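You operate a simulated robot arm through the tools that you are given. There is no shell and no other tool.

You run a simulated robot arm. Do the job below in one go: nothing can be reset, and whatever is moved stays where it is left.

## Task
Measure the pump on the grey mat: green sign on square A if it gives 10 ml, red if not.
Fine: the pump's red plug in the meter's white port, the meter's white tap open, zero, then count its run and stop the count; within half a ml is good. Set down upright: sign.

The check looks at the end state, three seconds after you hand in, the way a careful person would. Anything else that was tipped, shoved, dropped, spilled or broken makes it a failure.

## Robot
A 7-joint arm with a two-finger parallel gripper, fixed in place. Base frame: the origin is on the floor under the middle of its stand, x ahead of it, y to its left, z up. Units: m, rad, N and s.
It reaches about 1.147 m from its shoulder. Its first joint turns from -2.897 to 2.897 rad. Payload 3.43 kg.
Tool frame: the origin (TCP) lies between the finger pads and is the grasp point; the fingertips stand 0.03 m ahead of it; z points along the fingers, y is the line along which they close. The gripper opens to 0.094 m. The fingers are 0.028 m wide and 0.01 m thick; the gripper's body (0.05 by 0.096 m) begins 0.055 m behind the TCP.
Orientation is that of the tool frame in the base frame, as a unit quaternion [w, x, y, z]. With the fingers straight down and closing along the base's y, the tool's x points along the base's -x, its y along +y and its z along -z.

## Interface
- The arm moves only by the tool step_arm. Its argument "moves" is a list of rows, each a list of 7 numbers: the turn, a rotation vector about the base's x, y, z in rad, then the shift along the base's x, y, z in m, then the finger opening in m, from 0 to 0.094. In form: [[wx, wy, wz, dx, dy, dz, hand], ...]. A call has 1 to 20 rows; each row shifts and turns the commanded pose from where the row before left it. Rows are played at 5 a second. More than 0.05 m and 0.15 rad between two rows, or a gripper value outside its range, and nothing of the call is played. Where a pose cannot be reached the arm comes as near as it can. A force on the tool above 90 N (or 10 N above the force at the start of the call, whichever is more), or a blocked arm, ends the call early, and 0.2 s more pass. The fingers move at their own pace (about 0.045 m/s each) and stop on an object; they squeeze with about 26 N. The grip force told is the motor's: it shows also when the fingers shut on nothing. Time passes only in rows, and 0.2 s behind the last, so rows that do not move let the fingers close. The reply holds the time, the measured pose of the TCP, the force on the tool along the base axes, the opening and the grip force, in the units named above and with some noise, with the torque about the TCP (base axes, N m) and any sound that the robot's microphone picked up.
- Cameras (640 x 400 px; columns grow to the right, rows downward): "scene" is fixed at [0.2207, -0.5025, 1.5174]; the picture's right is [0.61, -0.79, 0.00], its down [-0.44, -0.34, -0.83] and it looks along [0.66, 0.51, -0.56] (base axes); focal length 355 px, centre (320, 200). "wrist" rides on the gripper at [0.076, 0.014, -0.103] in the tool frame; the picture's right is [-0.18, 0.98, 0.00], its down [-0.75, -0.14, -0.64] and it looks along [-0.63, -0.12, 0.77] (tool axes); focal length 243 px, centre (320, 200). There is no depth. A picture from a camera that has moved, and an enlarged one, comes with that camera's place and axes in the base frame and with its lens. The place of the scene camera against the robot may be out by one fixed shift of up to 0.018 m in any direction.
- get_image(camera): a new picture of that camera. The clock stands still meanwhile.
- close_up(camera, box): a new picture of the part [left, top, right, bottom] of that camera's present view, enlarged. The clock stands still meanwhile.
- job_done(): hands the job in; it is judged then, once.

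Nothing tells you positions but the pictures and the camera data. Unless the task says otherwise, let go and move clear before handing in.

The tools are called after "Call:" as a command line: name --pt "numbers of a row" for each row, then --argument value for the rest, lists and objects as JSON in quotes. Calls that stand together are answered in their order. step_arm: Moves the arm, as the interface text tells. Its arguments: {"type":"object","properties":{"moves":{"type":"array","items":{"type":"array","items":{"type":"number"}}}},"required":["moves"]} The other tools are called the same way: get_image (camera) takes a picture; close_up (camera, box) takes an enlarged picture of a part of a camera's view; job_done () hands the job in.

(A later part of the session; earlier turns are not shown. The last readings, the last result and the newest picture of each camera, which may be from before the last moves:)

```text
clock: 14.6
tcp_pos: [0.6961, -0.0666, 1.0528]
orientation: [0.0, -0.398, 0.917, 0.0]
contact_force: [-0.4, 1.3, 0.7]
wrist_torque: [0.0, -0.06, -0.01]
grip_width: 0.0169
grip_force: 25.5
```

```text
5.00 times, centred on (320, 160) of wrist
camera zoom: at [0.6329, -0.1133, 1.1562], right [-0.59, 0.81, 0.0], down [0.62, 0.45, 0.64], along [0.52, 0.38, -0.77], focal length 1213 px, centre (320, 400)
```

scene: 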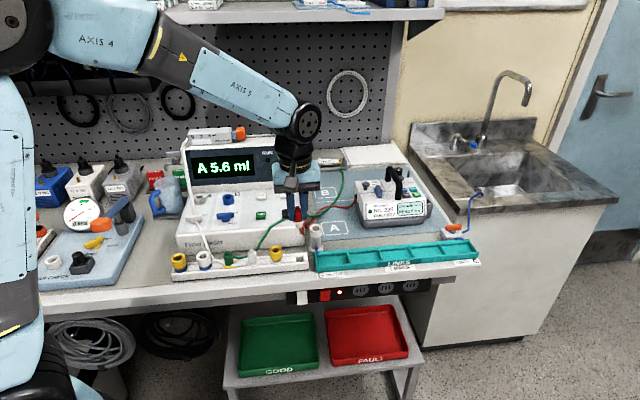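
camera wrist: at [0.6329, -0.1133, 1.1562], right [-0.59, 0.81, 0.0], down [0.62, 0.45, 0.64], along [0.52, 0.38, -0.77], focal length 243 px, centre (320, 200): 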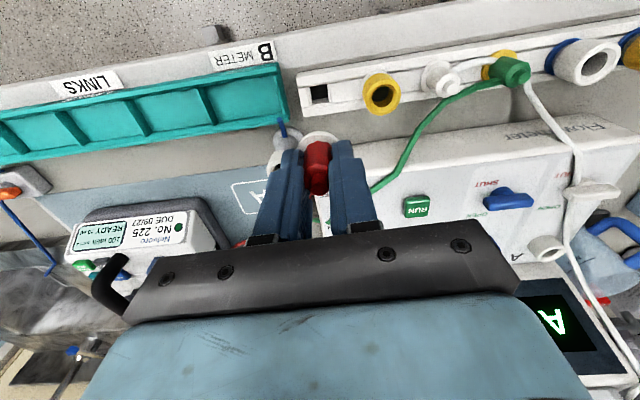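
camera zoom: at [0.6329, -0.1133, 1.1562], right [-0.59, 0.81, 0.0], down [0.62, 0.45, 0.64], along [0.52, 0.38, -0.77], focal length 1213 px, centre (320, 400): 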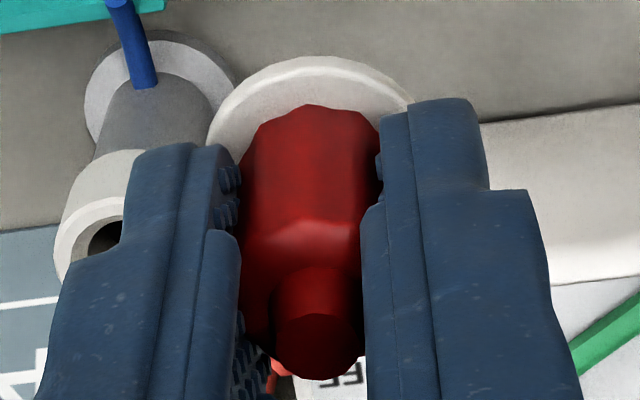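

The plug is free with its white collar and nose, and the hose follows. I'll carry it over the meter to a spot beside port A and re-measure the port from there.

Call:
step_arm --pt "0 0 -0.035 -0.0024 0.0445 0.01 0.01" --pt "0 0 0 -0.0024 0.0445 0 0.01" --pt "0 0 0 -0.0024 0.0445 0 0.01" --pt "0 0 0 -0.0024 0.0445 0 0.01" --pt "0 0 0 -0.0024 0.0445 0 0.01" --pt "0 0 0 -0.0023 0.0444 0 0.01" --pt "0 0 0 0 0 0 0.01" --pt "0 0 0 0 0 0 0.01"

Call:
get_image --camera "wrist"

Call:
close_up --camera "wrist" --box '[340, 100, 500, 200]'

Call:
get_image --camera "scene"

Call:
close_up --camera "scene" --box '[170, 130, 330, 260]'

```text
clock: 16.4
tcp_pos: [0.6811, 0.1993, 1.0633]
orientation: [0.0, -0.382, 0.924, 0.0]
contact_force: [0.0, 0.6, 0.1]
wrist_torque: [-0.03, 0.0, -0.01]
grip_width: 0.0168
grip_force: 26.0
```

```text
taken
camera wrist: at [0.6162, 0.1557, 1.1663], right [-0.56, 0.83, 0.0], down [0.63, 0.43, 0.64], along [0.53, 0.36, -0.77], focal length 243 px, centre (320, 200)
```

wrist: 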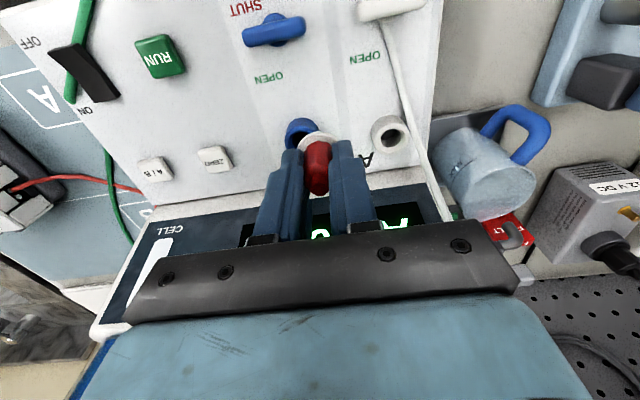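

```text
4.00 times, centred on (420, 150) of wrist
camera zoom: at [0.6162, 0.1557, 1.1663], right [-0.56, 0.83, 0.0], down [0.63, 0.43, 0.64], along [0.53, 0.36, -0.77], focal length 970 px, centre (-80, 400)
```

zoom: 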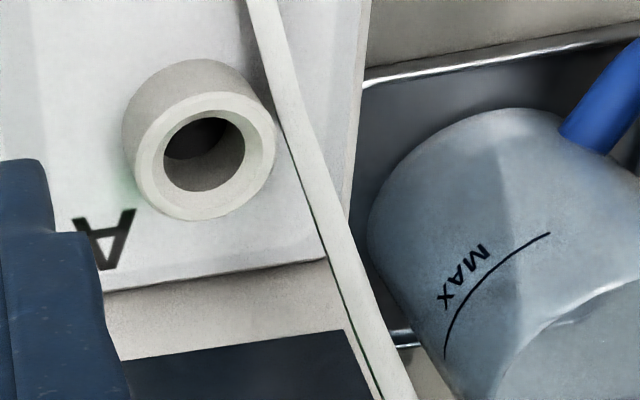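

```text
taken
```

scene: 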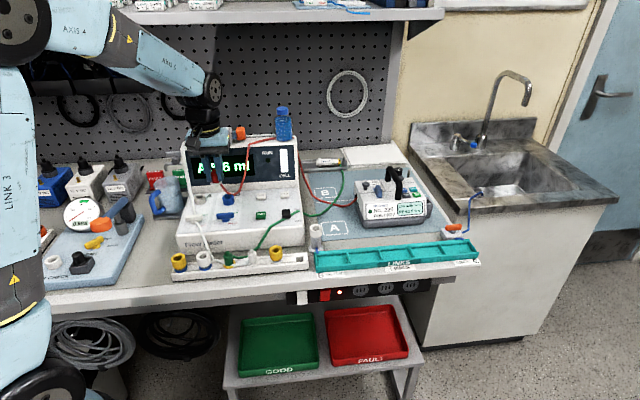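

```text
3.08 times, centred on (250, 195) of scene
camera zoom: at [0.2207, -0.5025, 1.5174], right [0.61, -0.79, 0.0], down [-0.44, -0.34, -0.83], along [0.66, 0.51, -0.56], focal length 1091 px, centre (535, 215)
```

zoom: 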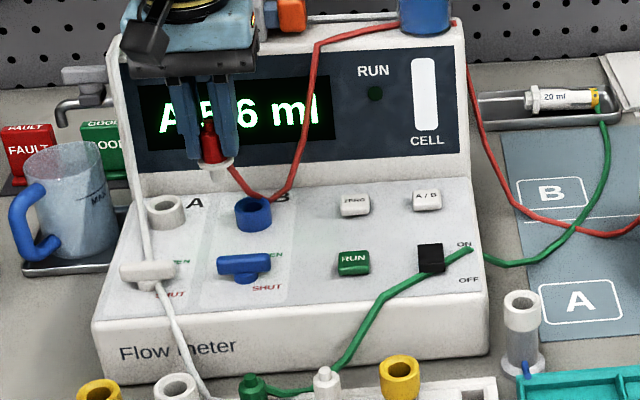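

Two views agree: port A centre ≈ (0.6605, 0.2633), rim z ≈ 0.966. Moving the plug above it and lowering to just over the rim.

Call:
step_arm --pt "0 0 0 -0.01 0.0323 0 0.01" --pt "0 0 0 -0.01 0.0323 0 0.01" --pt "0 0 0 0 0 -0.015 0.01" --pt "0 0 0 0 0 -0.015 0.01" --pt "0 0 0 0 0 0 0.01" --pt "0 0 0 0 0 0 0.01"

Call:
get_image --camera "wrist"

Call:
close_up --camera "wrist" --box '[250, 80, 410, 180]'

Call:
close_up --camera "scene" --box '[160, 160, 260, 220]'

```text
clock: 17.8
tcp_pos: [0.6599, 0.2637, 1.0328]
orientation: [-0.001, -0.382, 0.924, 0.0]
contact_force: [0.0, 0.3, -0.1]
wrist_torque: [-0.04, 0.0, -0.02]
grip_width: 0.0167
grip_force: 26.2
```

```text
taken
camera wrist: at [0.5961, 0.2205, 1.1364], right [-0.56, 0.83, 0.0], down [0.63, 0.43, 0.64], along [0.53, 0.36, -0.77], focal length 243 px, centre (320, 200)
```

wrist: 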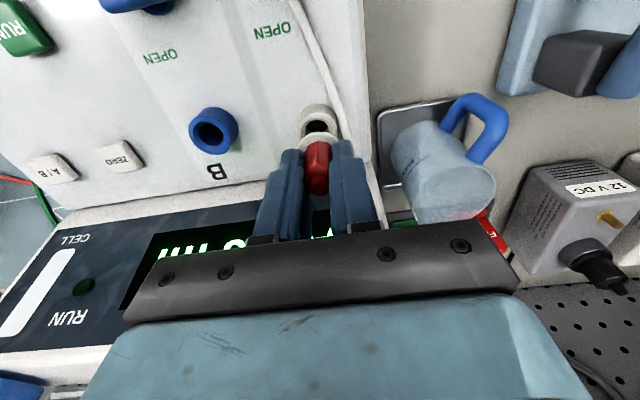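

```text
4.00 times, centred on (330, 130) of wrist
camera zoom: at [0.5961, 0.2205, 1.1364], right [-0.56, 0.83, 0.0], down [0.63, 0.43, 0.64], along [0.53, 0.36, -0.77], focal length 970 px, centre (280, 480)
```

zoom: 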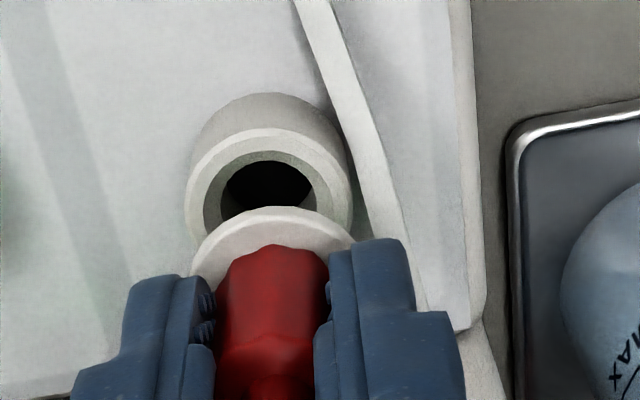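

```text
6.40 times, centred on (210, 190) of scene
camera zoom: at [0.2207, -0.5025, 1.5174], right [0.61, -0.79, 0.0], down [-0.44, -0.34, -0.83], along [0.66, 0.51, -0.56], focal length 2270 px, centre (1024, 264)
```

zoom: 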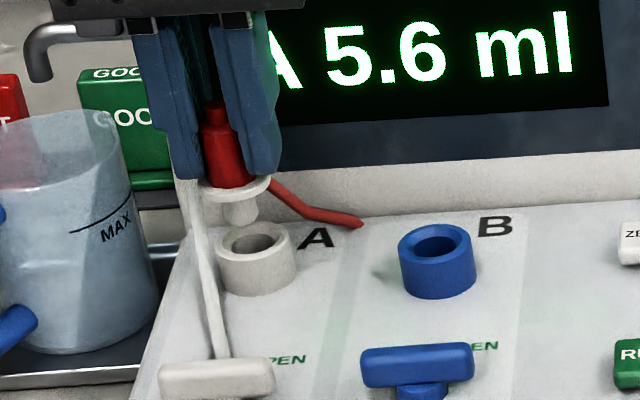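

The nose is just above the port; scene and wrist views suggest a small sideways offset of 1–3 mm. Zooming in for a better measurement before lowering.

Call:
close_up --camera "wrist" --box '[290, 98, 350, 136]'

Call:
close_up --camera "wrist" --box '[280, 125, 360, 215]'

Call:
close_up --camera "scene" --box '[180, 175, 220, 205]'

```text
10.53 times, centred on (320, 117) of wrist
camera zoom: at [0.5961, 0.2205, 1.1364], right [-0.56, 0.83, 0.0], down [0.63, 0.43, 0.64], along [0.53, 0.36, -0.77], focal length 2554 px, centre (320, 1074)
```

zoom: 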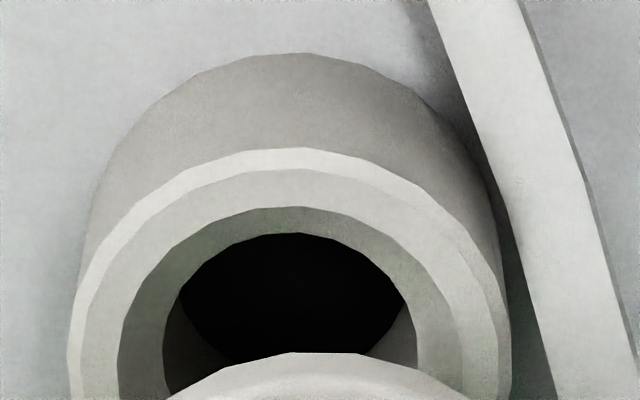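

```text
4.44 times, centred on (320, 170) of wrist
camera zoom: at [0.5961, 0.2205, 1.1364], right [-0.56, 0.83, 0.0], down [0.63, 0.43, 0.64], along [0.53, 0.36, -0.77], focal length 1078 px, centre (320, 333)
```

zoom: 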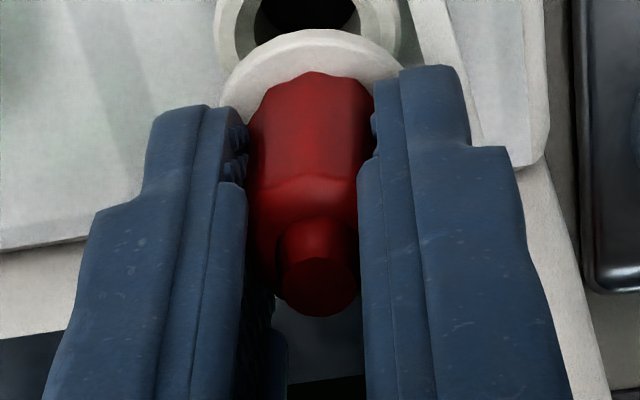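

```text
13.33 times, centred on (200, 190) of scene
camera zoom: at [0.2207, -0.5025, 1.5174], right [0.61, -0.79, 0.0], down [-0.44, -0.34, -0.83], along [0.66, 0.51, -0.56], focal length 4729 px, centre (1920, 333)
```

zoom: 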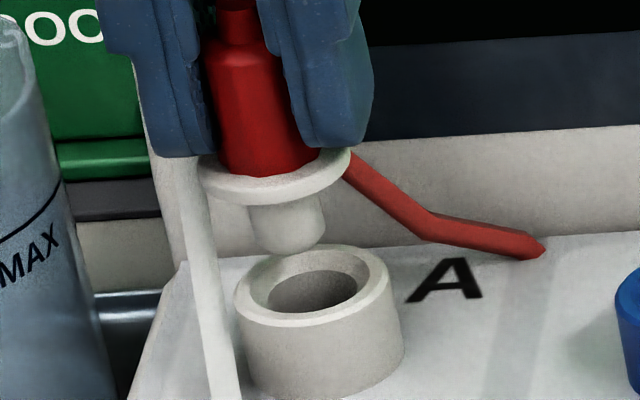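

Measurements agree the plug needs about +1.7 mm along the bench direction (to the right). Correcting and lowering to near the rim.

Call:
step_arm --pt "0 0 0 0.0014 -0.0012 0 0.01" --pt "0 0 0 0 0 -0.006 0.01" --pt "0 0 0 0 0 -0.006 0.01" --pt "0 0 0 0 0 0 0.01" --pt "0 0 0 0 0 0 0.01"

Call:
close_up --camera "wrist" --box '[280, 90, 360, 150]'

Call:
close_up --camera "scene" --box '[180, 175, 220, 205]'

```text
clock: 19.0
tcp_pos: [0.6603, 0.2636, 1.022]
orientation: [0.0, -0.381, 0.924, -0.001]
contact_force: [0.6, -0.5, 0.0]
wrist_torque: [0.03, 0.0, 0.03]
grip_width: 0.0183
grip_force: 26.3
```

```text
6.67 times, centred on (320, 120) of wrist
camera zoom: at [0.5973, 0.2192, 1.1244], right [-0.56, 0.83, 0.0], down [0.63, 0.43, 0.64], along [0.53, 0.36, -0.77], focal length 1618 px, centre (320, 733)
```

zoom: 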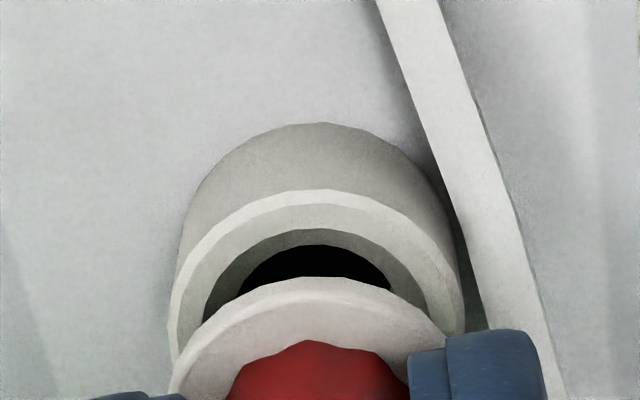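

```text
13.33 times, centred on (200, 190) of scene
camera zoom: at [0.2207, -0.5025, 1.5174], right [0.61, -0.79, 0.0], down [-0.44, -0.34, -0.83], along [0.66, 0.51, -0.56], focal length 4729 px, centre (1920, 333)
```

zoom: 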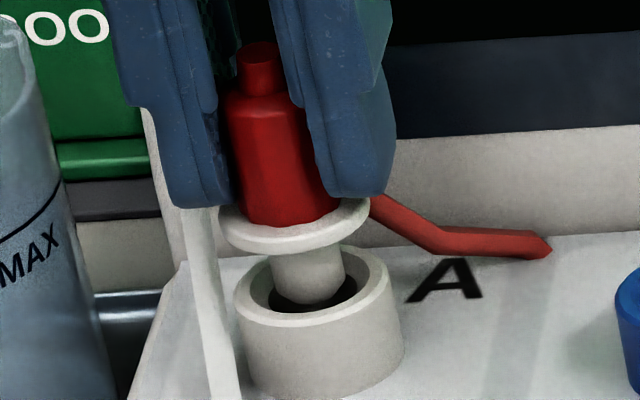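

The nose is entering the port mouth with no contact force. Continuing down in small steps.

Call:
step_arm --pt "0 0 0 0.0003 -0.0003 -0.003 0.01" --pt "0 0 0 0 0 -0.003 0.01" --pt "0 0 0 0 0 0 0.01"

Call:
close_up --camera "scene" --box '[180, 175, 220, 205]'

Call:
close_up --camera "wrist" --box '[270, 90, 370, 165]'

```text
clock: 19.8
tcp_pos: [0.6617, 0.2616, 1.0159]
orientation: [-0.001, -0.381, 0.924, 0.0]
contact_force: [0.1, 0.5, -1.1]
wrist_torque: [0.0, 0.01, -0.03]
grip_width: 0.018
grip_force: 25.9
```

```text
13.33 times, centred on (200, 190) of scene
camera zoom: at [0.2207, -0.5025, 1.5174], right [0.61, -0.79, 0.0], down [-0.44, -0.34, -0.83], along [0.66, 0.51, -0.56], focal length 4729 px, centre (1920, 333)
```

zoom: 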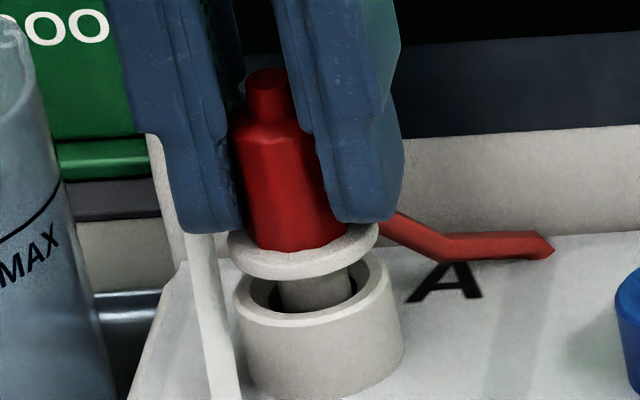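

```text
5.33 times, centred on (320, 128) of wrist
camera zoom: at [0.5976, 0.2186, 1.1184], right [-0.56, 0.83, 0.0], down [0.63, 0.43, 0.64], along [0.53, 0.36, -0.77], focal length 1294 px, centre (320, 587)
```

zoom: 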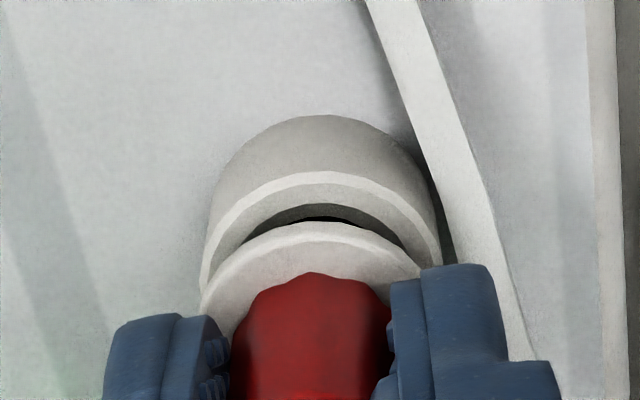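

Nose is in the bore and well aligned; continuing down until the collar seats on the rim.

Call:
step_arm --pt "0 0 0 0 0 -0.003 0.01" --pt "0 0 0 0 0 -0.003 0.01" --pt "0 0 0 0 0 0 0.01"

Call:
close_up --camera "scene" --box '[180, 175, 220, 205]'

```text
clock: 20.6
tcp_pos: [0.6616, 0.2612, 1.0096]
orientation: [0.0, -0.382, 0.924, 0.0]
contact_force: [-0.3, -0.2, -0.2]
wrist_torque: [-0.01, 0.0, 0.0]
grip_width: 0.0182
grip_force: 25.9
```

```text
13.33 times, centred on (200, 190) of scene
camera zoom: at [0.2207, -0.5025, 1.5174], right [0.61, -0.79, 0.0], down [-0.44, -0.34, -0.83], along [0.66, 0.51, -0.56], focal length 4729 px, centre (1920, 333)
```

zoom: 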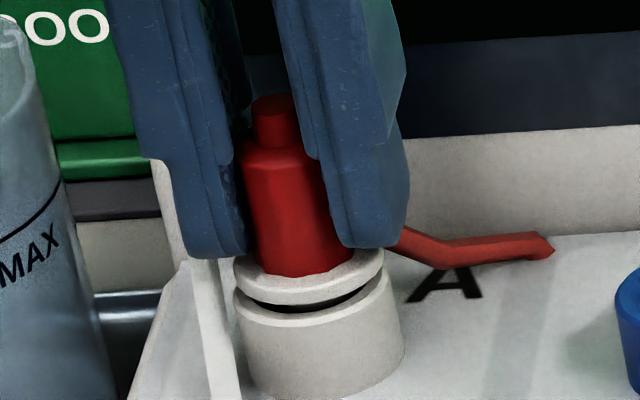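

Almost seated — a couple of millimetres remain. Pressing down gently until contact.

Call:
step_arm --pt "0 0 0 0 0 -0.002 0.01" --pt "0 0 0 0 0 -0.002 0.01" --pt "0 0 0 0 0 0 0.01"

Call:
close_up --camera "scene" --box '[180, 175, 220, 205]'

```text
clock: 21.4
tcp_pos: [0.662, 0.2611, 1.0057]
orientation: [0.0, -0.382, 0.924, 0.0]
contact_force: [0.2, -0.2, 8.0]
wrist_torque: [-0.01, -0.03, 0.02]
grip_width: 0.0182
grip_force: 26.0
```

```text
13.33 times, centred on (200, 190) of scene
camera zoom: at [0.2207, -0.5025, 1.5174], right [0.61, -0.79, 0.0], down [-0.44, -0.34, -0.83], along [0.66, 0.51, -0.56], focal length 4729 px, centre (1920, 333)
```

zoom: 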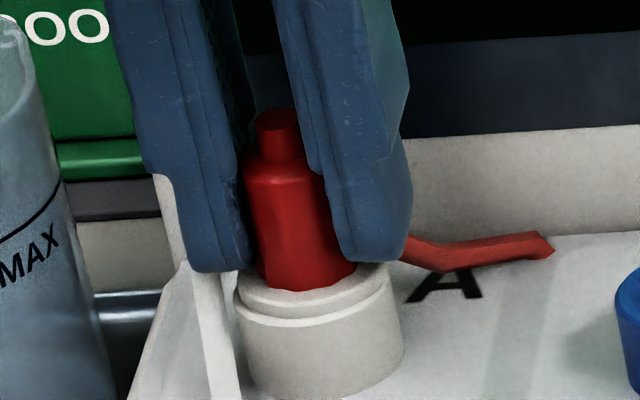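

The collar is seated (8 N). A small extra push to make sure, then I'll release.

Call:
step_arm --pt "0 0 0 0 0 -0.0015 0.01" --pt "0 0 0 0 0 0 0.01"

Call:
close_up --camera "scene" --box '[180, 175, 220, 205]'

```text
clock: 22.0
tcp_pos: [0.6618, 0.2608, 1.0054]
orientation: [0.001, -0.382, 0.924, 0.0]
contact_force: [1.9, -0.2, 24.4]
wrist_torque: [-0.02, -0.08, 0.03]
grip_width: 0.0181
grip_force: 25.6
```

```text
13.33 times, centred on (200, 190) of scene
camera zoom: at [0.2207, -0.5025, 1.5174], right [0.61, -0.79, 0.0], down [-0.44, -0.34, -0.83], along [0.66, 0.51, -0.56], focal length 4729 px, centre (1920, 333)
```

zoom: 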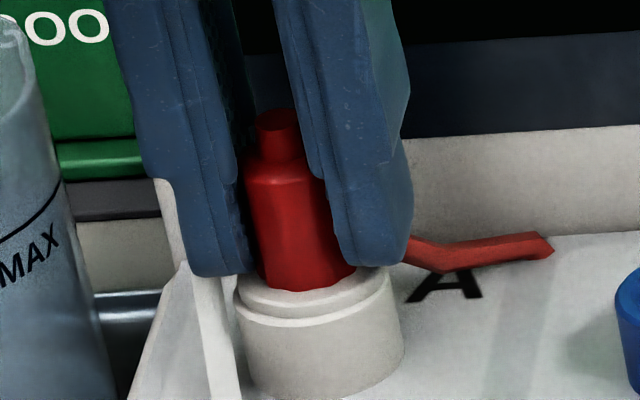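

Fully seated. Backing off the pressure, opening the fingers and rising clear.

Call:
step_arm --pt "0 0 0 0 0 0.002 0.01" --pt "0 0 0 0 0 0 0.036" --pt "0 0 0 0 0 0 0.036" --pt "0 0 0 0 0 0 0.036" --pt "0 0 0 0 0 0.02 0.036" --pt "0 0 0 0 0 0.03 0.036" --pt "0 0 0 0 0 0.03 0.036" --pt "0 0 0 0 0 0 0.036"

Call:
get_image --camera "wrist"

Call:
close_up --camera "scene" --box '[170, 130, 310, 250]'

```text
clock: 23.8
tcp_pos: [0.6615, 0.2615, 1.0865]
orientation: [0.0, -0.382, 0.924, 0.0]
contact_force: [-0.5, -0.4, 0.0]
wrist_torque: [-0.01, 0.04, 0.01]
grip_width: 0.0359
grip_force: 0.1
```

```text
taken
camera wrist: at [0.5978, 0.2185, 1.1887], right [-0.56, 0.83, 0.0], down [0.63, 0.43, 0.64], along [0.53, 0.36, -0.77], focal length 243 px, centre (320, 200)
```

wrist: 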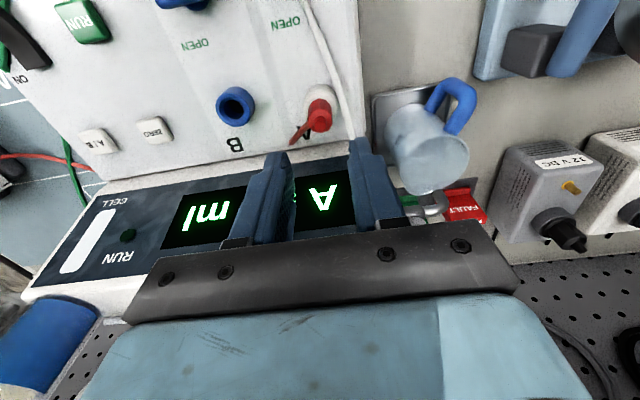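

```text
3.33 times, centred on (240, 190) of scene
camera zoom: at [0.2207, -0.5025, 1.5174], right [0.61, -0.79, 0.0], down [-0.44, -0.34, -0.83], along [0.66, 0.51, -0.56], focal length 1182 px, centre (587, 233)
```

zoom: 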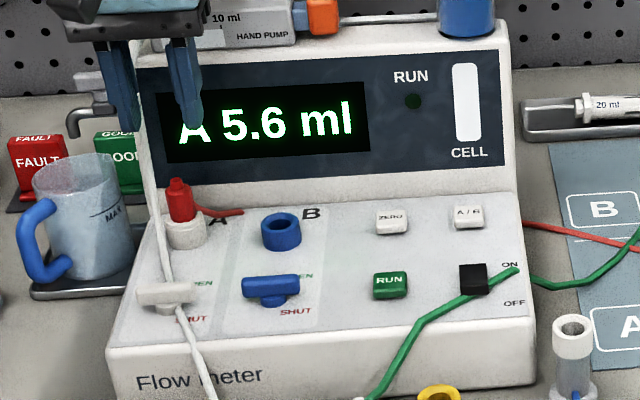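

The red plug is in port A. Next, the white tap: I'll turn the gripper 90° so the fingers can straddle its bar, and hover above it to check alignment.

Call:
step_arm --pt "0 0 0 -0.022 -0.0218 0 0.04" --pt "0 0 -0.14 -0.023 -0.0218 0 0.04" --pt "0 0 -0.143 -0.023 -0.0219 0 0.04" --pt "0 0 -0.143 0 0 0 0.04" --pt "0 0 -0.143 0 0 0 0.04" --pt "0 0 -0.143 0 0 0 0.04" --pt "0 0 -0.143 0 0 0 0.04" --pt "0 0 -0.143 0 0 0 0.04" --pt "0 0 -0.143 0 0 0 0.04" --pt "0 0 -0.143 0 0 0 0.04" --pt "0 0 -0.143 0 0 0 0.04" --pt "0 0 -0.143 0 0 -0.02 0.04" --pt "0 0 0 0 0 -0.03 0.04" --pt "0 0 0 0 0 0 0.04" --pt "0 0 0 0 0 0 0.04"

Call:
get_image --camera "wrist"

Call:
close_up --camera "wrist" --box '[240, 90, 400, 200]'

Call:
close_up --camera "scene" --box '[160, 170, 260, 240]'

```text
clock: 27.0
tcp_pos: [0.5939, 0.1969, 1.0361]
orientation: [0.0, 0.383, 0.924, 0.0]
contact_force: [-0.8, -0.2, -0.1]
wrist_torque: [-0.02, 0.05, -0.01]
grip_width: 0.0401
grip_force: 0.0
```

```text
taken
camera wrist: at [0.5498, 0.2611, 1.1384], right [0.83, 0.56, 0.0], down [0.43, -0.63, 0.64], along [0.36, -0.53, -0.77], focal length 243 px, centre (320, 200)
```

wrist: 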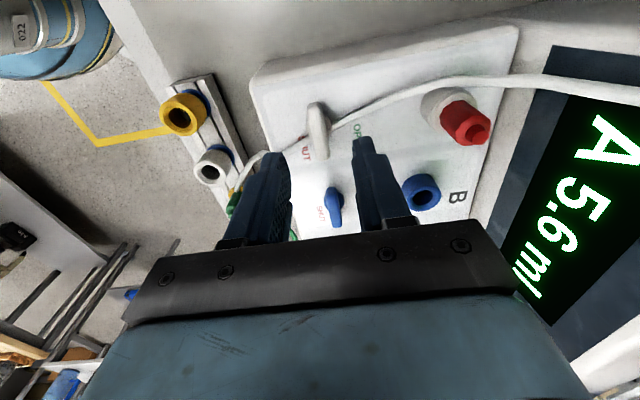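

```text
3.64 times, centred on (320, 145) of wrist
camera zoom: at [0.5498, 0.2611, 1.1384], right [0.83, 0.56, 0.0], down [0.43, -0.63, 0.64], along [0.36, -0.53, -0.77], focal length 882 px, centre (320, 400)
```

zoom: 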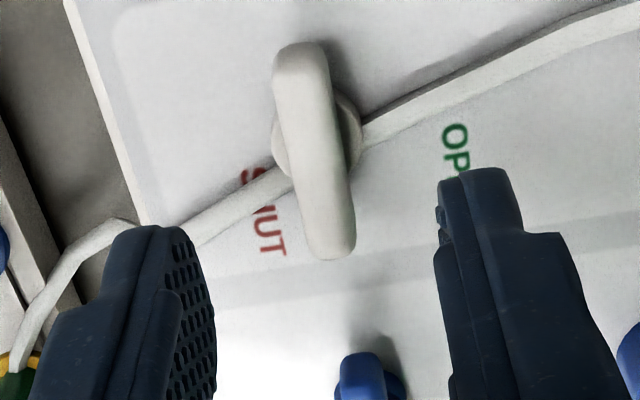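

```text
5.71 times, centred on (210, 205) of scene
camera zoom: at [0.2207, -0.5025, 1.5174], right [0.61, -0.79, 0.0], down [-0.44, -0.34, -0.83], along [0.66, 0.51, -0.56], focal length 2026 px, centre (949, 171)
```

zoom: 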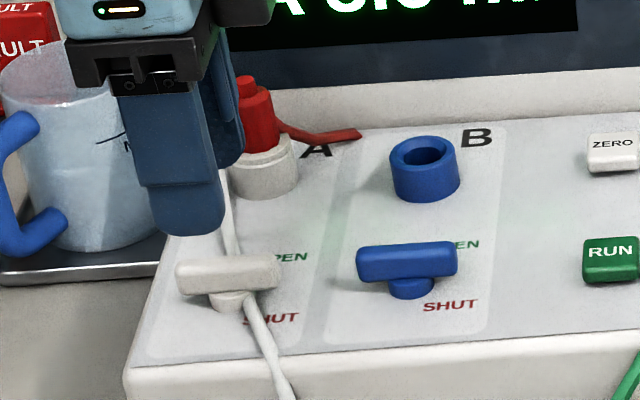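

The bar is right under the gripper, centred within a millimetre. Descending to straddle it just above the panel.

Call:
step_arm --pt "0 0 0 -0.0005 0 -0.02 0.04" --pt "0 0 0 0 0 -0.02 0.04" --pt "0 0 0 0 0 -0.01 0.04" --pt "0 0 0 0 0 0 0.04" --pt "0 0 0 0 0 0 0.04"

Call:
close_up --camera "wrist" --box '[240, 90, 400, 200]'

Call:
close_up --camera "scene" --box '[160, 170, 260, 240]'

```text
clock: 28.2
tcp_pos: [0.5925, 0.195, 0.9857]
orientation: [0.0, 0.383, 0.924, 0.0]
contact_force: [0.9, -0.5, 0.1]
wrist_torque: [0.02, -0.01, -0.02]
grip_width: 0.0399
grip_force: 0.1
```

```text
3.64 times, centred on (320, 145) of wrist
camera zoom: at [0.5491, 0.2609, 1.0887], right [0.83, 0.57, 0.0], down [0.43, -0.63, 0.64], along [0.36, -0.53, -0.77], focal length 882 px, centre (320, 400)
```

zoom: 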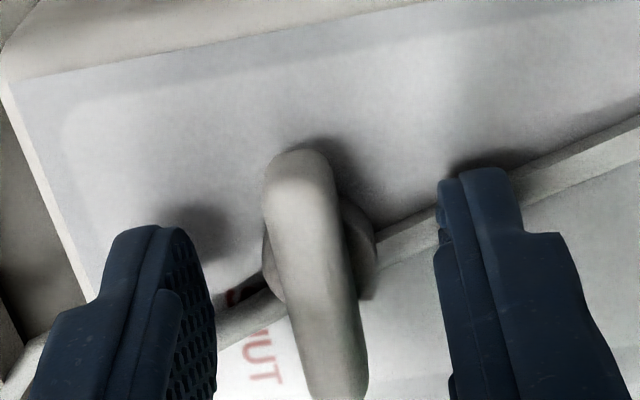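

```text
5.71 times, centred on (210, 205) of scene
camera zoom: at [0.2207, -0.5025, 1.5174], right [0.61, -0.79, 0.0], down [-0.44, -0.34, -0.83], along [0.66, 0.51, -0.56], focal length 2026 px, centre (949, 171)
```

zoom: 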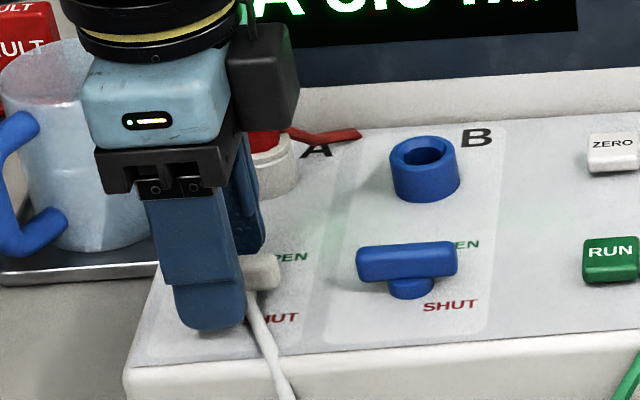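

Before closing, I'll zoom in to double-check the bar is between the fingers and the fingers are centred on the stem.

Call:
close_up --camera "scene" --box '[180, 200, 220, 230]'

Call:
get_image --camera "wrist"

Call:
close_up --camera "wrist" --box '[260, 110, 380, 250]'

```text
13.33 times, centred on (200, 215) of scene
camera zoom: at [0.2207, -0.5025, 1.5174], right [0.61, -0.79, 0.0], down [-0.44, -0.34, -0.83], along [0.66, 0.51, -0.56], focal length 4729 px, centre (1920, 0)
```

zoom: 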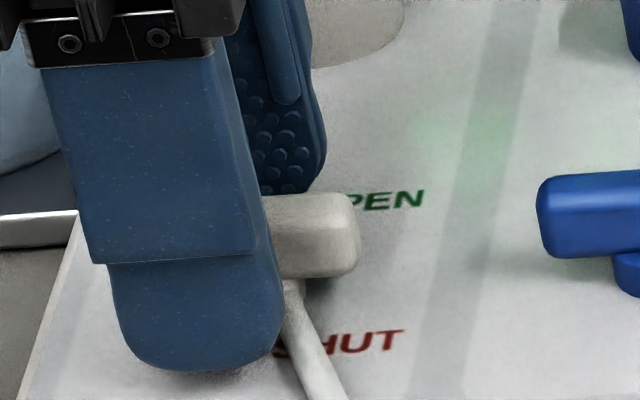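

```text
taken
camera wrist: at [0.5491, 0.2609, 1.0887], right [0.83, 0.57, 0.0], down [0.43, -0.63, 0.64], along [0.36, -0.53, -0.77], focal length 243 px, centre (320, 200)
```

wrist: 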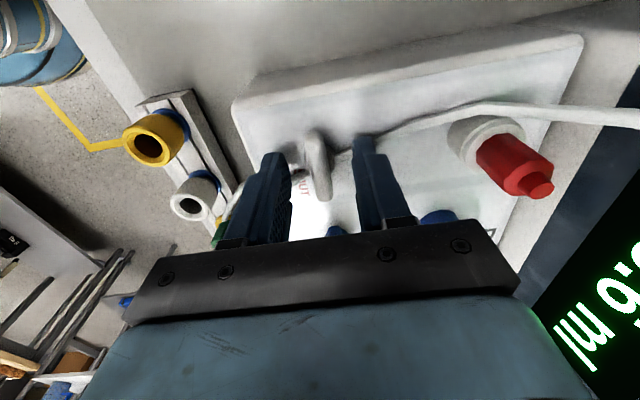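

```text
2.86 times, centred on (320, 180) of wrist
camera zoom: at [0.5491, 0.2609, 1.0887], right [0.83, 0.57, 0.0], down [0.43, -0.63, 0.64], along [0.36, -0.53, -0.77], focal length 693 px, centre (320, 257)
```

zoom: 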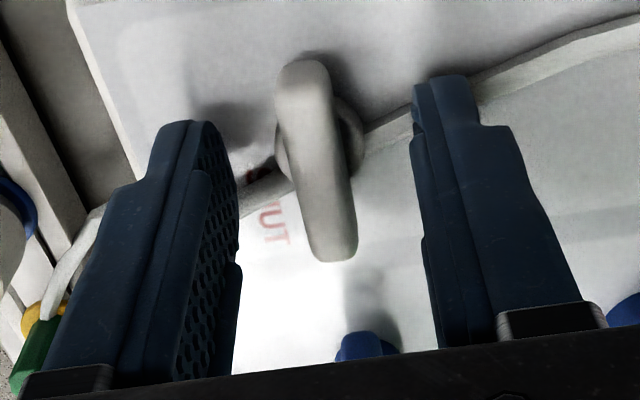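

The bar is between the fingers. A 3 mm shift along the bar centres on the stem; then I'll close on it.

Call:
step_arm --pt "0 0 0 0.0029 -0.0013 0 0.04" --pt "0 0 0 0 0 0 0.02" --pt "0 0 0 0 0 0 0.005" --pt "0 0 0 0 0 0 0.005" --pt "0 0 0 0 0 0 0.005"

Call:
close_up --camera "wrist" --box '[260, 110, 380, 250]'

```text
clock: 29.4
tcp_pos: [0.5954, 0.1945, 0.9872]
orientation: [-0.001, 0.382, 0.924, -0.001]
contact_force: [-15.8, -15.3, 1.9]
wrist_torque: [-0.54, 0.43, 0.04]
grip_width: 0.0188
grip_force: 45.1
```

```text
2.86 times, centred on (320, 180) of wrist
camera zoom: at [0.5513, 0.2585, 1.0888], right [0.83, 0.56, 0.0], down [0.43, -0.63, 0.64], along [0.36, -0.53, -0.77], focal length 693 px, centre (320, 257)
```

zoom: 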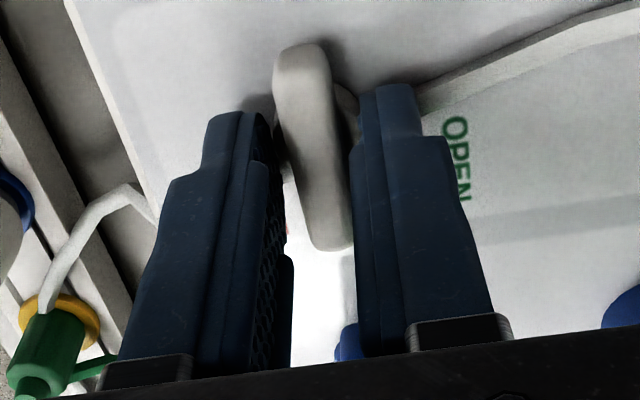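

The fingers touched the bar asymmetrically (side force ≈22 N toward the front). I'll ease the hand 1.5 mm toward the front and re-read.

Call:
step_arm --pt "0 0 0 -0.0011 -0.0011 0 0.005" --pt "0 0 0 0 0 0 0.005"

Call:
close_up --camera "wrist" --box '[260, 110, 380, 250]'

Call:
close_up --camera "scene" --box '[170, 190, 230, 235]'

```text
clock: 30.0
tcp_pos: [0.5945, 0.1949, 0.9863]
orientation: [0.0, 0.382, 0.924, 0.001]
contact_force: [-8.9, -6.2, -4.3]
wrist_torque: [-0.1, 0.41, 0.0]
grip_width: 0.019
grip_force: 45.1
```

```text
2.86 times, centred on (320, 180) of wrist
camera zoom: at [0.551, 0.2583, 1.0888], right [0.82, 0.57, 0.0], down [0.43, -0.63, 0.64], along [0.36, -0.53, -0.77], focal length 693 px, centre (320, 257)
```

zoom: 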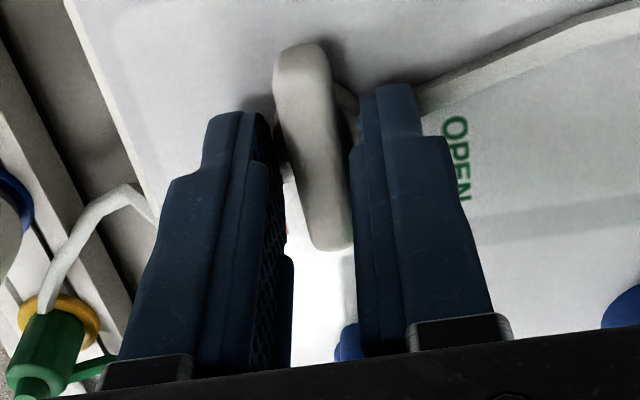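

```text
8.89 times, centred on (200, 212) of scene
camera zoom: at [0.2207, -0.5025, 1.5174], right [0.61, -0.79, 0.0], down [-0.44, -0.34, -0.83], along [0.66, 0.51, -0.56], focal length 3152 px, centre (1387, 89)
```

zoom: 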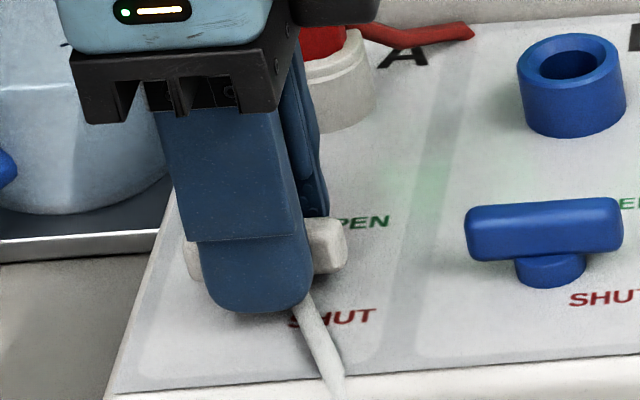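

The bar is held. Now I'll turn it gently counter-clockwise (right end toward OPEN) and watch the torque.

Call:
step_arm --pt "0 0 0.08 0.0005 -0.0005 0 0.005" --pt "0 0 0.08 0.0005 -0.0005 0 0.005" --pt "0 0 0.08 0 0 0 0.005" --pt "0 0 0 0 0 0 0.005"

Call:
get_image --camera "wrist"

Call:
close_up --camera "wrist" --box '[260, 110, 380, 250]'

Call:
close_up --camera "scene" --box '[170, 190, 230, 235]'

```text
clock: 31.0
tcp_pos: [0.5948, 0.1941, 0.9856]
orientation: [0.0, 0.269, 0.963, 0.0]
contact_force: [-20.4, 14.6, -2.6]
wrist_torque: [0.75, 1.07, 0.0]
grip_width: 0.019
grip_force: 44.9
```

```text
taken
camera wrist: at [0.5373, 0.2462, 1.0888], right [0.67, 0.75, 0.0], down [0.57, -0.51, 0.64], along [0.48, -0.43, -0.77], focal length 243 px, centre (320, 200)
```

wrist: 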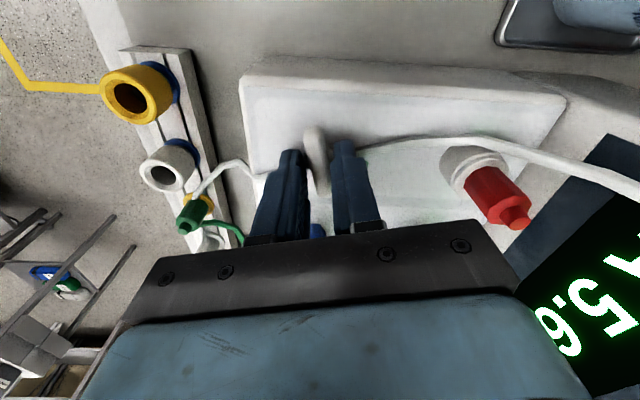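

```text
2.86 times, centred on (320, 180) of wrist
camera zoom: at [0.5373, 0.2462, 1.0888], right [0.67, 0.75, 0.0], down [0.57, -0.51, 0.64], along [0.48, -0.43, -0.77], focal length 693 px, centre (320, 257)
```

zoom: 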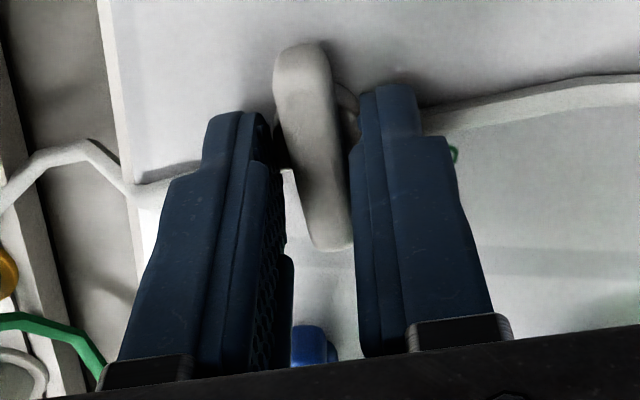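

```text
8.89 times, centred on (200, 212) of scene
camera zoom: at [0.2207, -0.5025, 1.5174], right [0.61, -0.79, 0.0], down [-0.44, -0.34, -0.83], along [0.66, 0.51, -0.56], focal length 3152 px, centre (1387, 89)
```

zoom: 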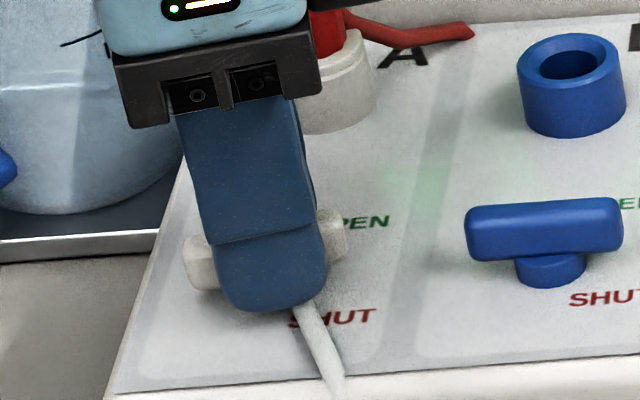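

The bar is turning with the hand at almost no torque, though a ~25 N side force shows the hand is slightly off the stem axis. I'll ease sideways and keep turning.

Call:
step_arm --pt "0 0 0 -0.0012 0.0009 0 0.005" --pt "0 0 0 0 0 0 0.005"

```text
clock: 31.6
tcp_pos: [0.5952, 0.1941, 0.9867]
orientation: [0.0, 0.269, 0.963, 0.0]
contact_force: [-10.2, 11.7, -6.1]
wrist_torque: [0.47, 0.4, -0.02]
grip_width: 0.0188
grip_force: 44.9
```

Call:
step_arm --pt "0 0 0.08 -0.0007 0.0008 0 0.005" --pt "0 0 0.1 -0.0002 0.0002 0 0.005" --pt "0 0 0.1 0 0 0 0.005" --pt "0 0 0 0 0 0 0.005"

Call:
close_up --camera "wrist" --box '[260, 110, 380, 250]'

Call:
close_up --camera "scene" --box '[170, 190, 230, 235]'

```text
clock: 32.6
tcp_pos: [0.5962, 0.1944, 0.9867]
orientation: [0.0, 0.132, 0.991, 0.0]
contact_force: [7.5, 0.3, -3.5]
wrist_torque: [-0.08, -0.61, 0.01]
grip_width: 0.0188
grip_force: 44.9
```

```text
2.86 times, centred on (320, 180) of wrist
camera zoom: at [0.5253, 0.2287, 1.0888], right [0.44, 0.9, 0.0], down [0.69, -0.33, 0.64], along [0.58, -0.28, -0.77], focal length 693 px, centre (320, 257)
```

zoom: 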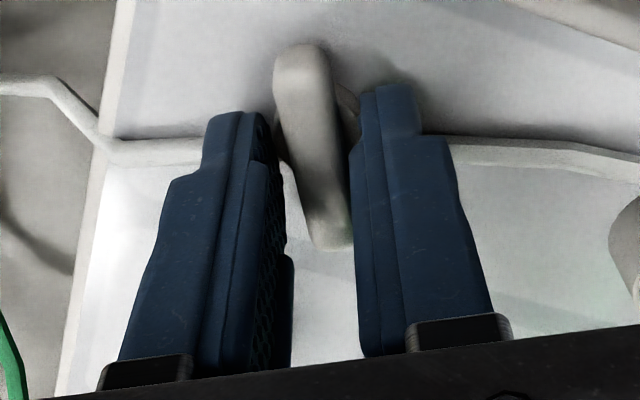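

```text
8.89 times, centred on (200, 212) of scene
camera zoom: at [0.2207, -0.5025, 1.5174], right [0.61, -0.79, 0.0], down [-0.44, -0.34, -0.83], along [0.66, 0.51, -0.56], focal length 3152 px, centre (1387, 89)
```

zoom: 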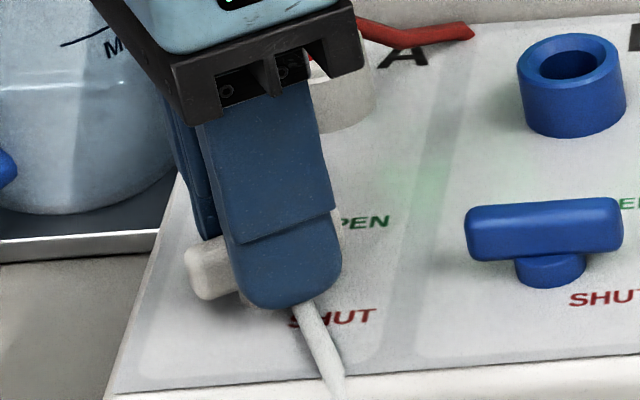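

Now ~30° turned, low force. Continuing to turn.

Call:
step_arm --pt "0 0 0.1 0 0 0 0.005" --pt "0 0 0.1 0 0 0 0.005" --pt "0 0 0.1 0 0 0 0.005" --pt "0 0 0 0 0 0 0.005"

Call:
close_up --camera "wrist" --box '[260, 110, 380, 250]'

Call:
close_up --camera "scene" --box '[170, 190, 230, 235]'

```text
clock: 33.6
tcp_pos: [0.5951, 0.1958, 0.986]
orientation: [-0.001, -0.018, 1.0, 0.0]
contact_force: [15.5, 2.7, 6.7]
wrist_torque: [0.07, -0.43, 0.01]
grip_width: 0.0188
grip_force: 45.1
```

```text
2.86 times, centred on (320, 180) of wrist
camera zoom: at [0.5185, 0.2069, 1.0888], right [0.15, 0.99, 0.0], down [0.76, -0.11, 0.64], along [0.64, -0.1, -0.77], focal length 693 px, centre (320, 257)
```

zoom: 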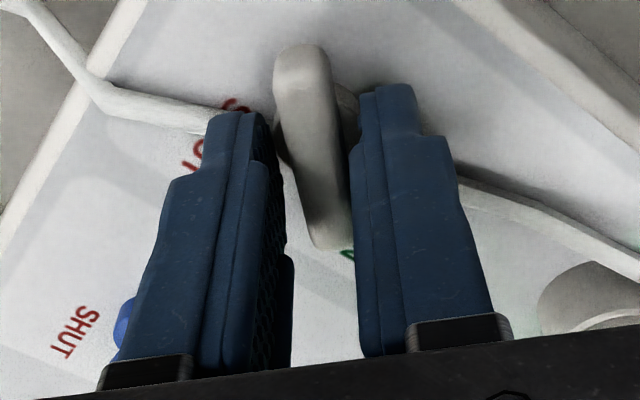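

```text
8.89 times, centred on (200, 212) of scene
camera zoom: at [0.2207, -0.5025, 1.5174], right [0.61, -0.79, 0.0], down [-0.44, -0.34, -0.83], along [0.66, 0.51, -0.56], focal length 3152 px, centre (1387, 89)
```

zoom: 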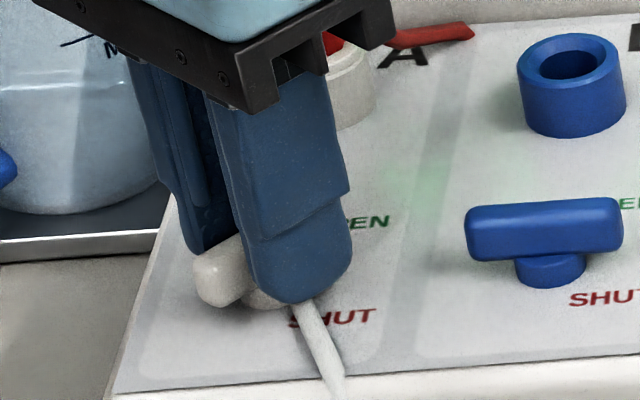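

About 47° and still free. Continuing.

Call:
step_arm --pt "0 0 0.1 0.0008 0.0001 0 0.005" --pt "0 0 0.1 0 0 0 0.005" --pt "0 0 0.1 0 0 0 0.005" --pt "0 0 0 0 0 0 0.005"

Call:
close_up --camera "wrist" --box '[260, 110, 380, 250]'

Call:
close_up --camera "scene" --box '[170, 190, 230, 235]'

```text
clock: 34.6
tcp_pos: [0.5941, 0.1958, 0.9844]
orientation: [0.0, -0.167, 0.986, 0.0]
contact_force: [-4.8, 3.8, 6.4]
wrist_torque: [0.11, 0.14, -0.41]
grip_width: 0.0194
grip_force: 44.9
```

```text
2.86 times, centred on (320, 180) of wrist
camera zoom: at [0.5175, 0.1838, 1.0888], right [-0.15, 0.99, 0.0], down [0.76, 0.12, 0.64], along [0.63, 0.1, -0.77], focal length 693 px, centre (320, 257)
```

zoom: 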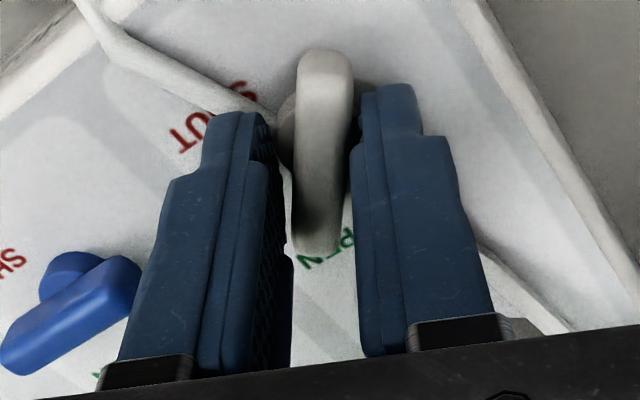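

```text
8.89 times, centred on (200, 212) of scene
camera zoom: at [0.2207, -0.5025, 1.5174], right [0.61, -0.79, 0.0], down [-0.44, -0.34, -0.83], along [0.66, 0.51, -0.56], focal length 3152 px, centre (1387, 89)
```

zoom: 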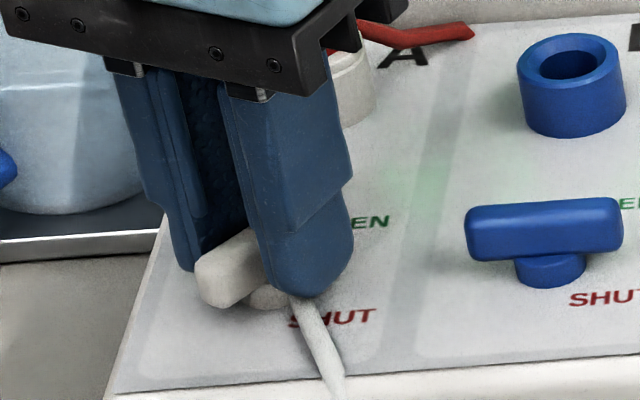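

The bar stopped following at about 53° (torque −0.4 N·m), just like the vent valve's OPEN position — it's at its open stop. Releasing and lifting to look.

Call:
step_arm --pt "0 0 0 0 0 0 0.036" --pt "0 0 0 0 0 0 0.036" --pt "0 0 0 0 0 0 0.036" --pt "0 0 0 0 0 0.03 0.036" --pt "0 0 0 0 0 0.04 0.036" --pt "0 0 0.1 -0.02 -0.02 0.03 0.036" --pt "0 0 0.12 -0.02 -0.02 0 0.036" --pt "0 0 0.12 0 0 0 0.036" --pt "0 0 0.11 0 0 0 0.036" --pt "0 0 0 0 0 0 0.036"

Call:
get_image --camera "wrist"

Call:
get_image --camera "scene"

Call:
close_up --camera "scene" --box '[170, 150, 310, 240]'

```text
clock: 36.8
tcp_pos: [0.5556, 0.1545, 1.0875]
orientation: [0.0, -0.383, 0.924, 0.0]
contact_force: [-0.4, 0.4, -0.4]
wrist_torque: [-0.03, 0.01, 0.01]
grip_width: 0.0361
grip_force: 0.1
```

```text
taken
camera wrist: at [0.4909, 0.1117, 1.189], right [-0.57, 0.82, 0.0], down [0.63, 0.43, 0.64], along [0.53, 0.36, -0.77], focal length 243 px, centre (320, 200)
```

wrist: 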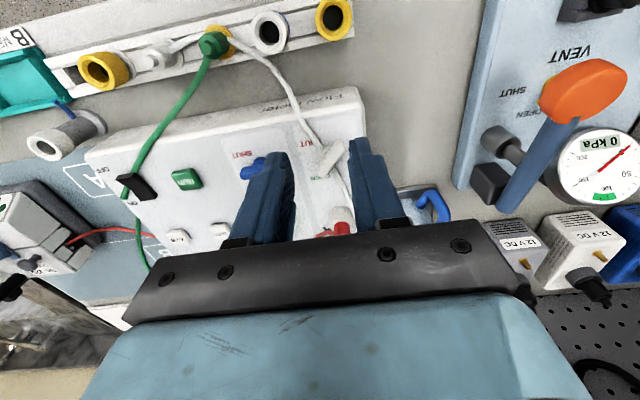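

```text
taken
```

scene: 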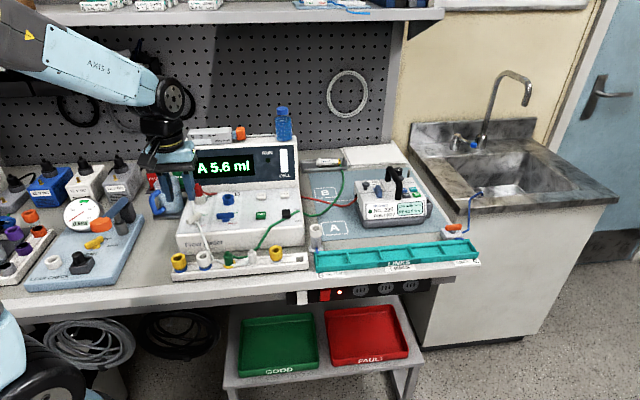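

```text
4.44 times, centred on (240, 195) of scene
camera zoom: at [0.2207, -0.5025, 1.5174], right [0.61, -0.79, 0.0], down [-0.44, -0.34, -0.83], along [0.66, 0.51, -0.56], focal length 1576 px, centre (676, 222)
```

zoom: 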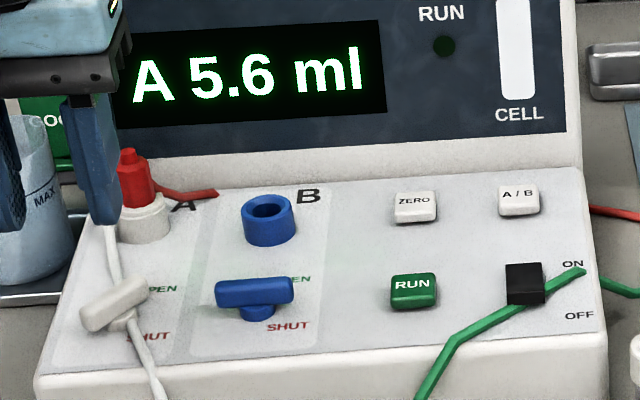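

The white tap's end now points at OPEN, matching the vent valve. Verifying closely, then on to ZERO.

Call:
close_up --camera "wrist" --box '[280, 120, 380, 190]'

Call:
close_up --camera "scene" --box '[170, 190, 230, 235]'

```text
5.71 times, centred on (330, 155) of wrist
camera zoom: at [0.4909, 0.1117, 1.189], right [-0.57, 0.82, 0.0], down [0.63, 0.43, 0.64], along [0.53, 0.36, -0.77], focal length 1386 px, centre (263, 457)
```

zoom: 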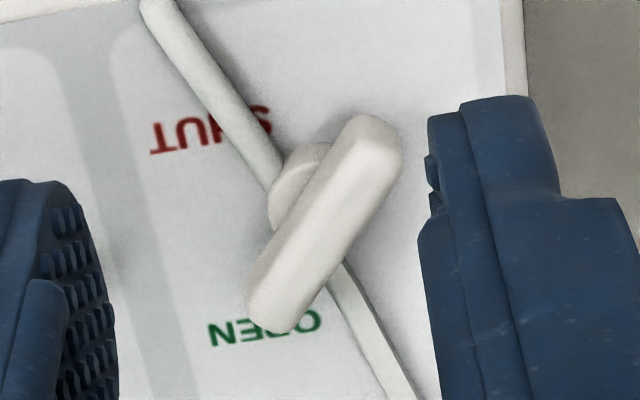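

```text
8.89 times, centred on (200, 212) of scene
camera zoom: at [0.2207, -0.5025, 1.5174], right [0.61, -0.79, 0.0], down [-0.44, -0.34, -0.83], along [0.66, 0.51, -0.56], focal length 3152 px, centre (1387, 89)
```

zoom: 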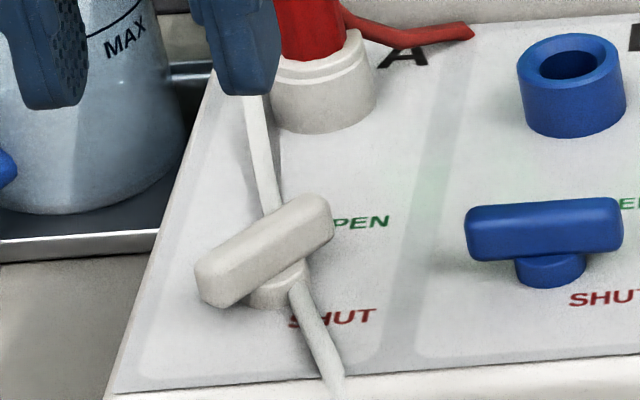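

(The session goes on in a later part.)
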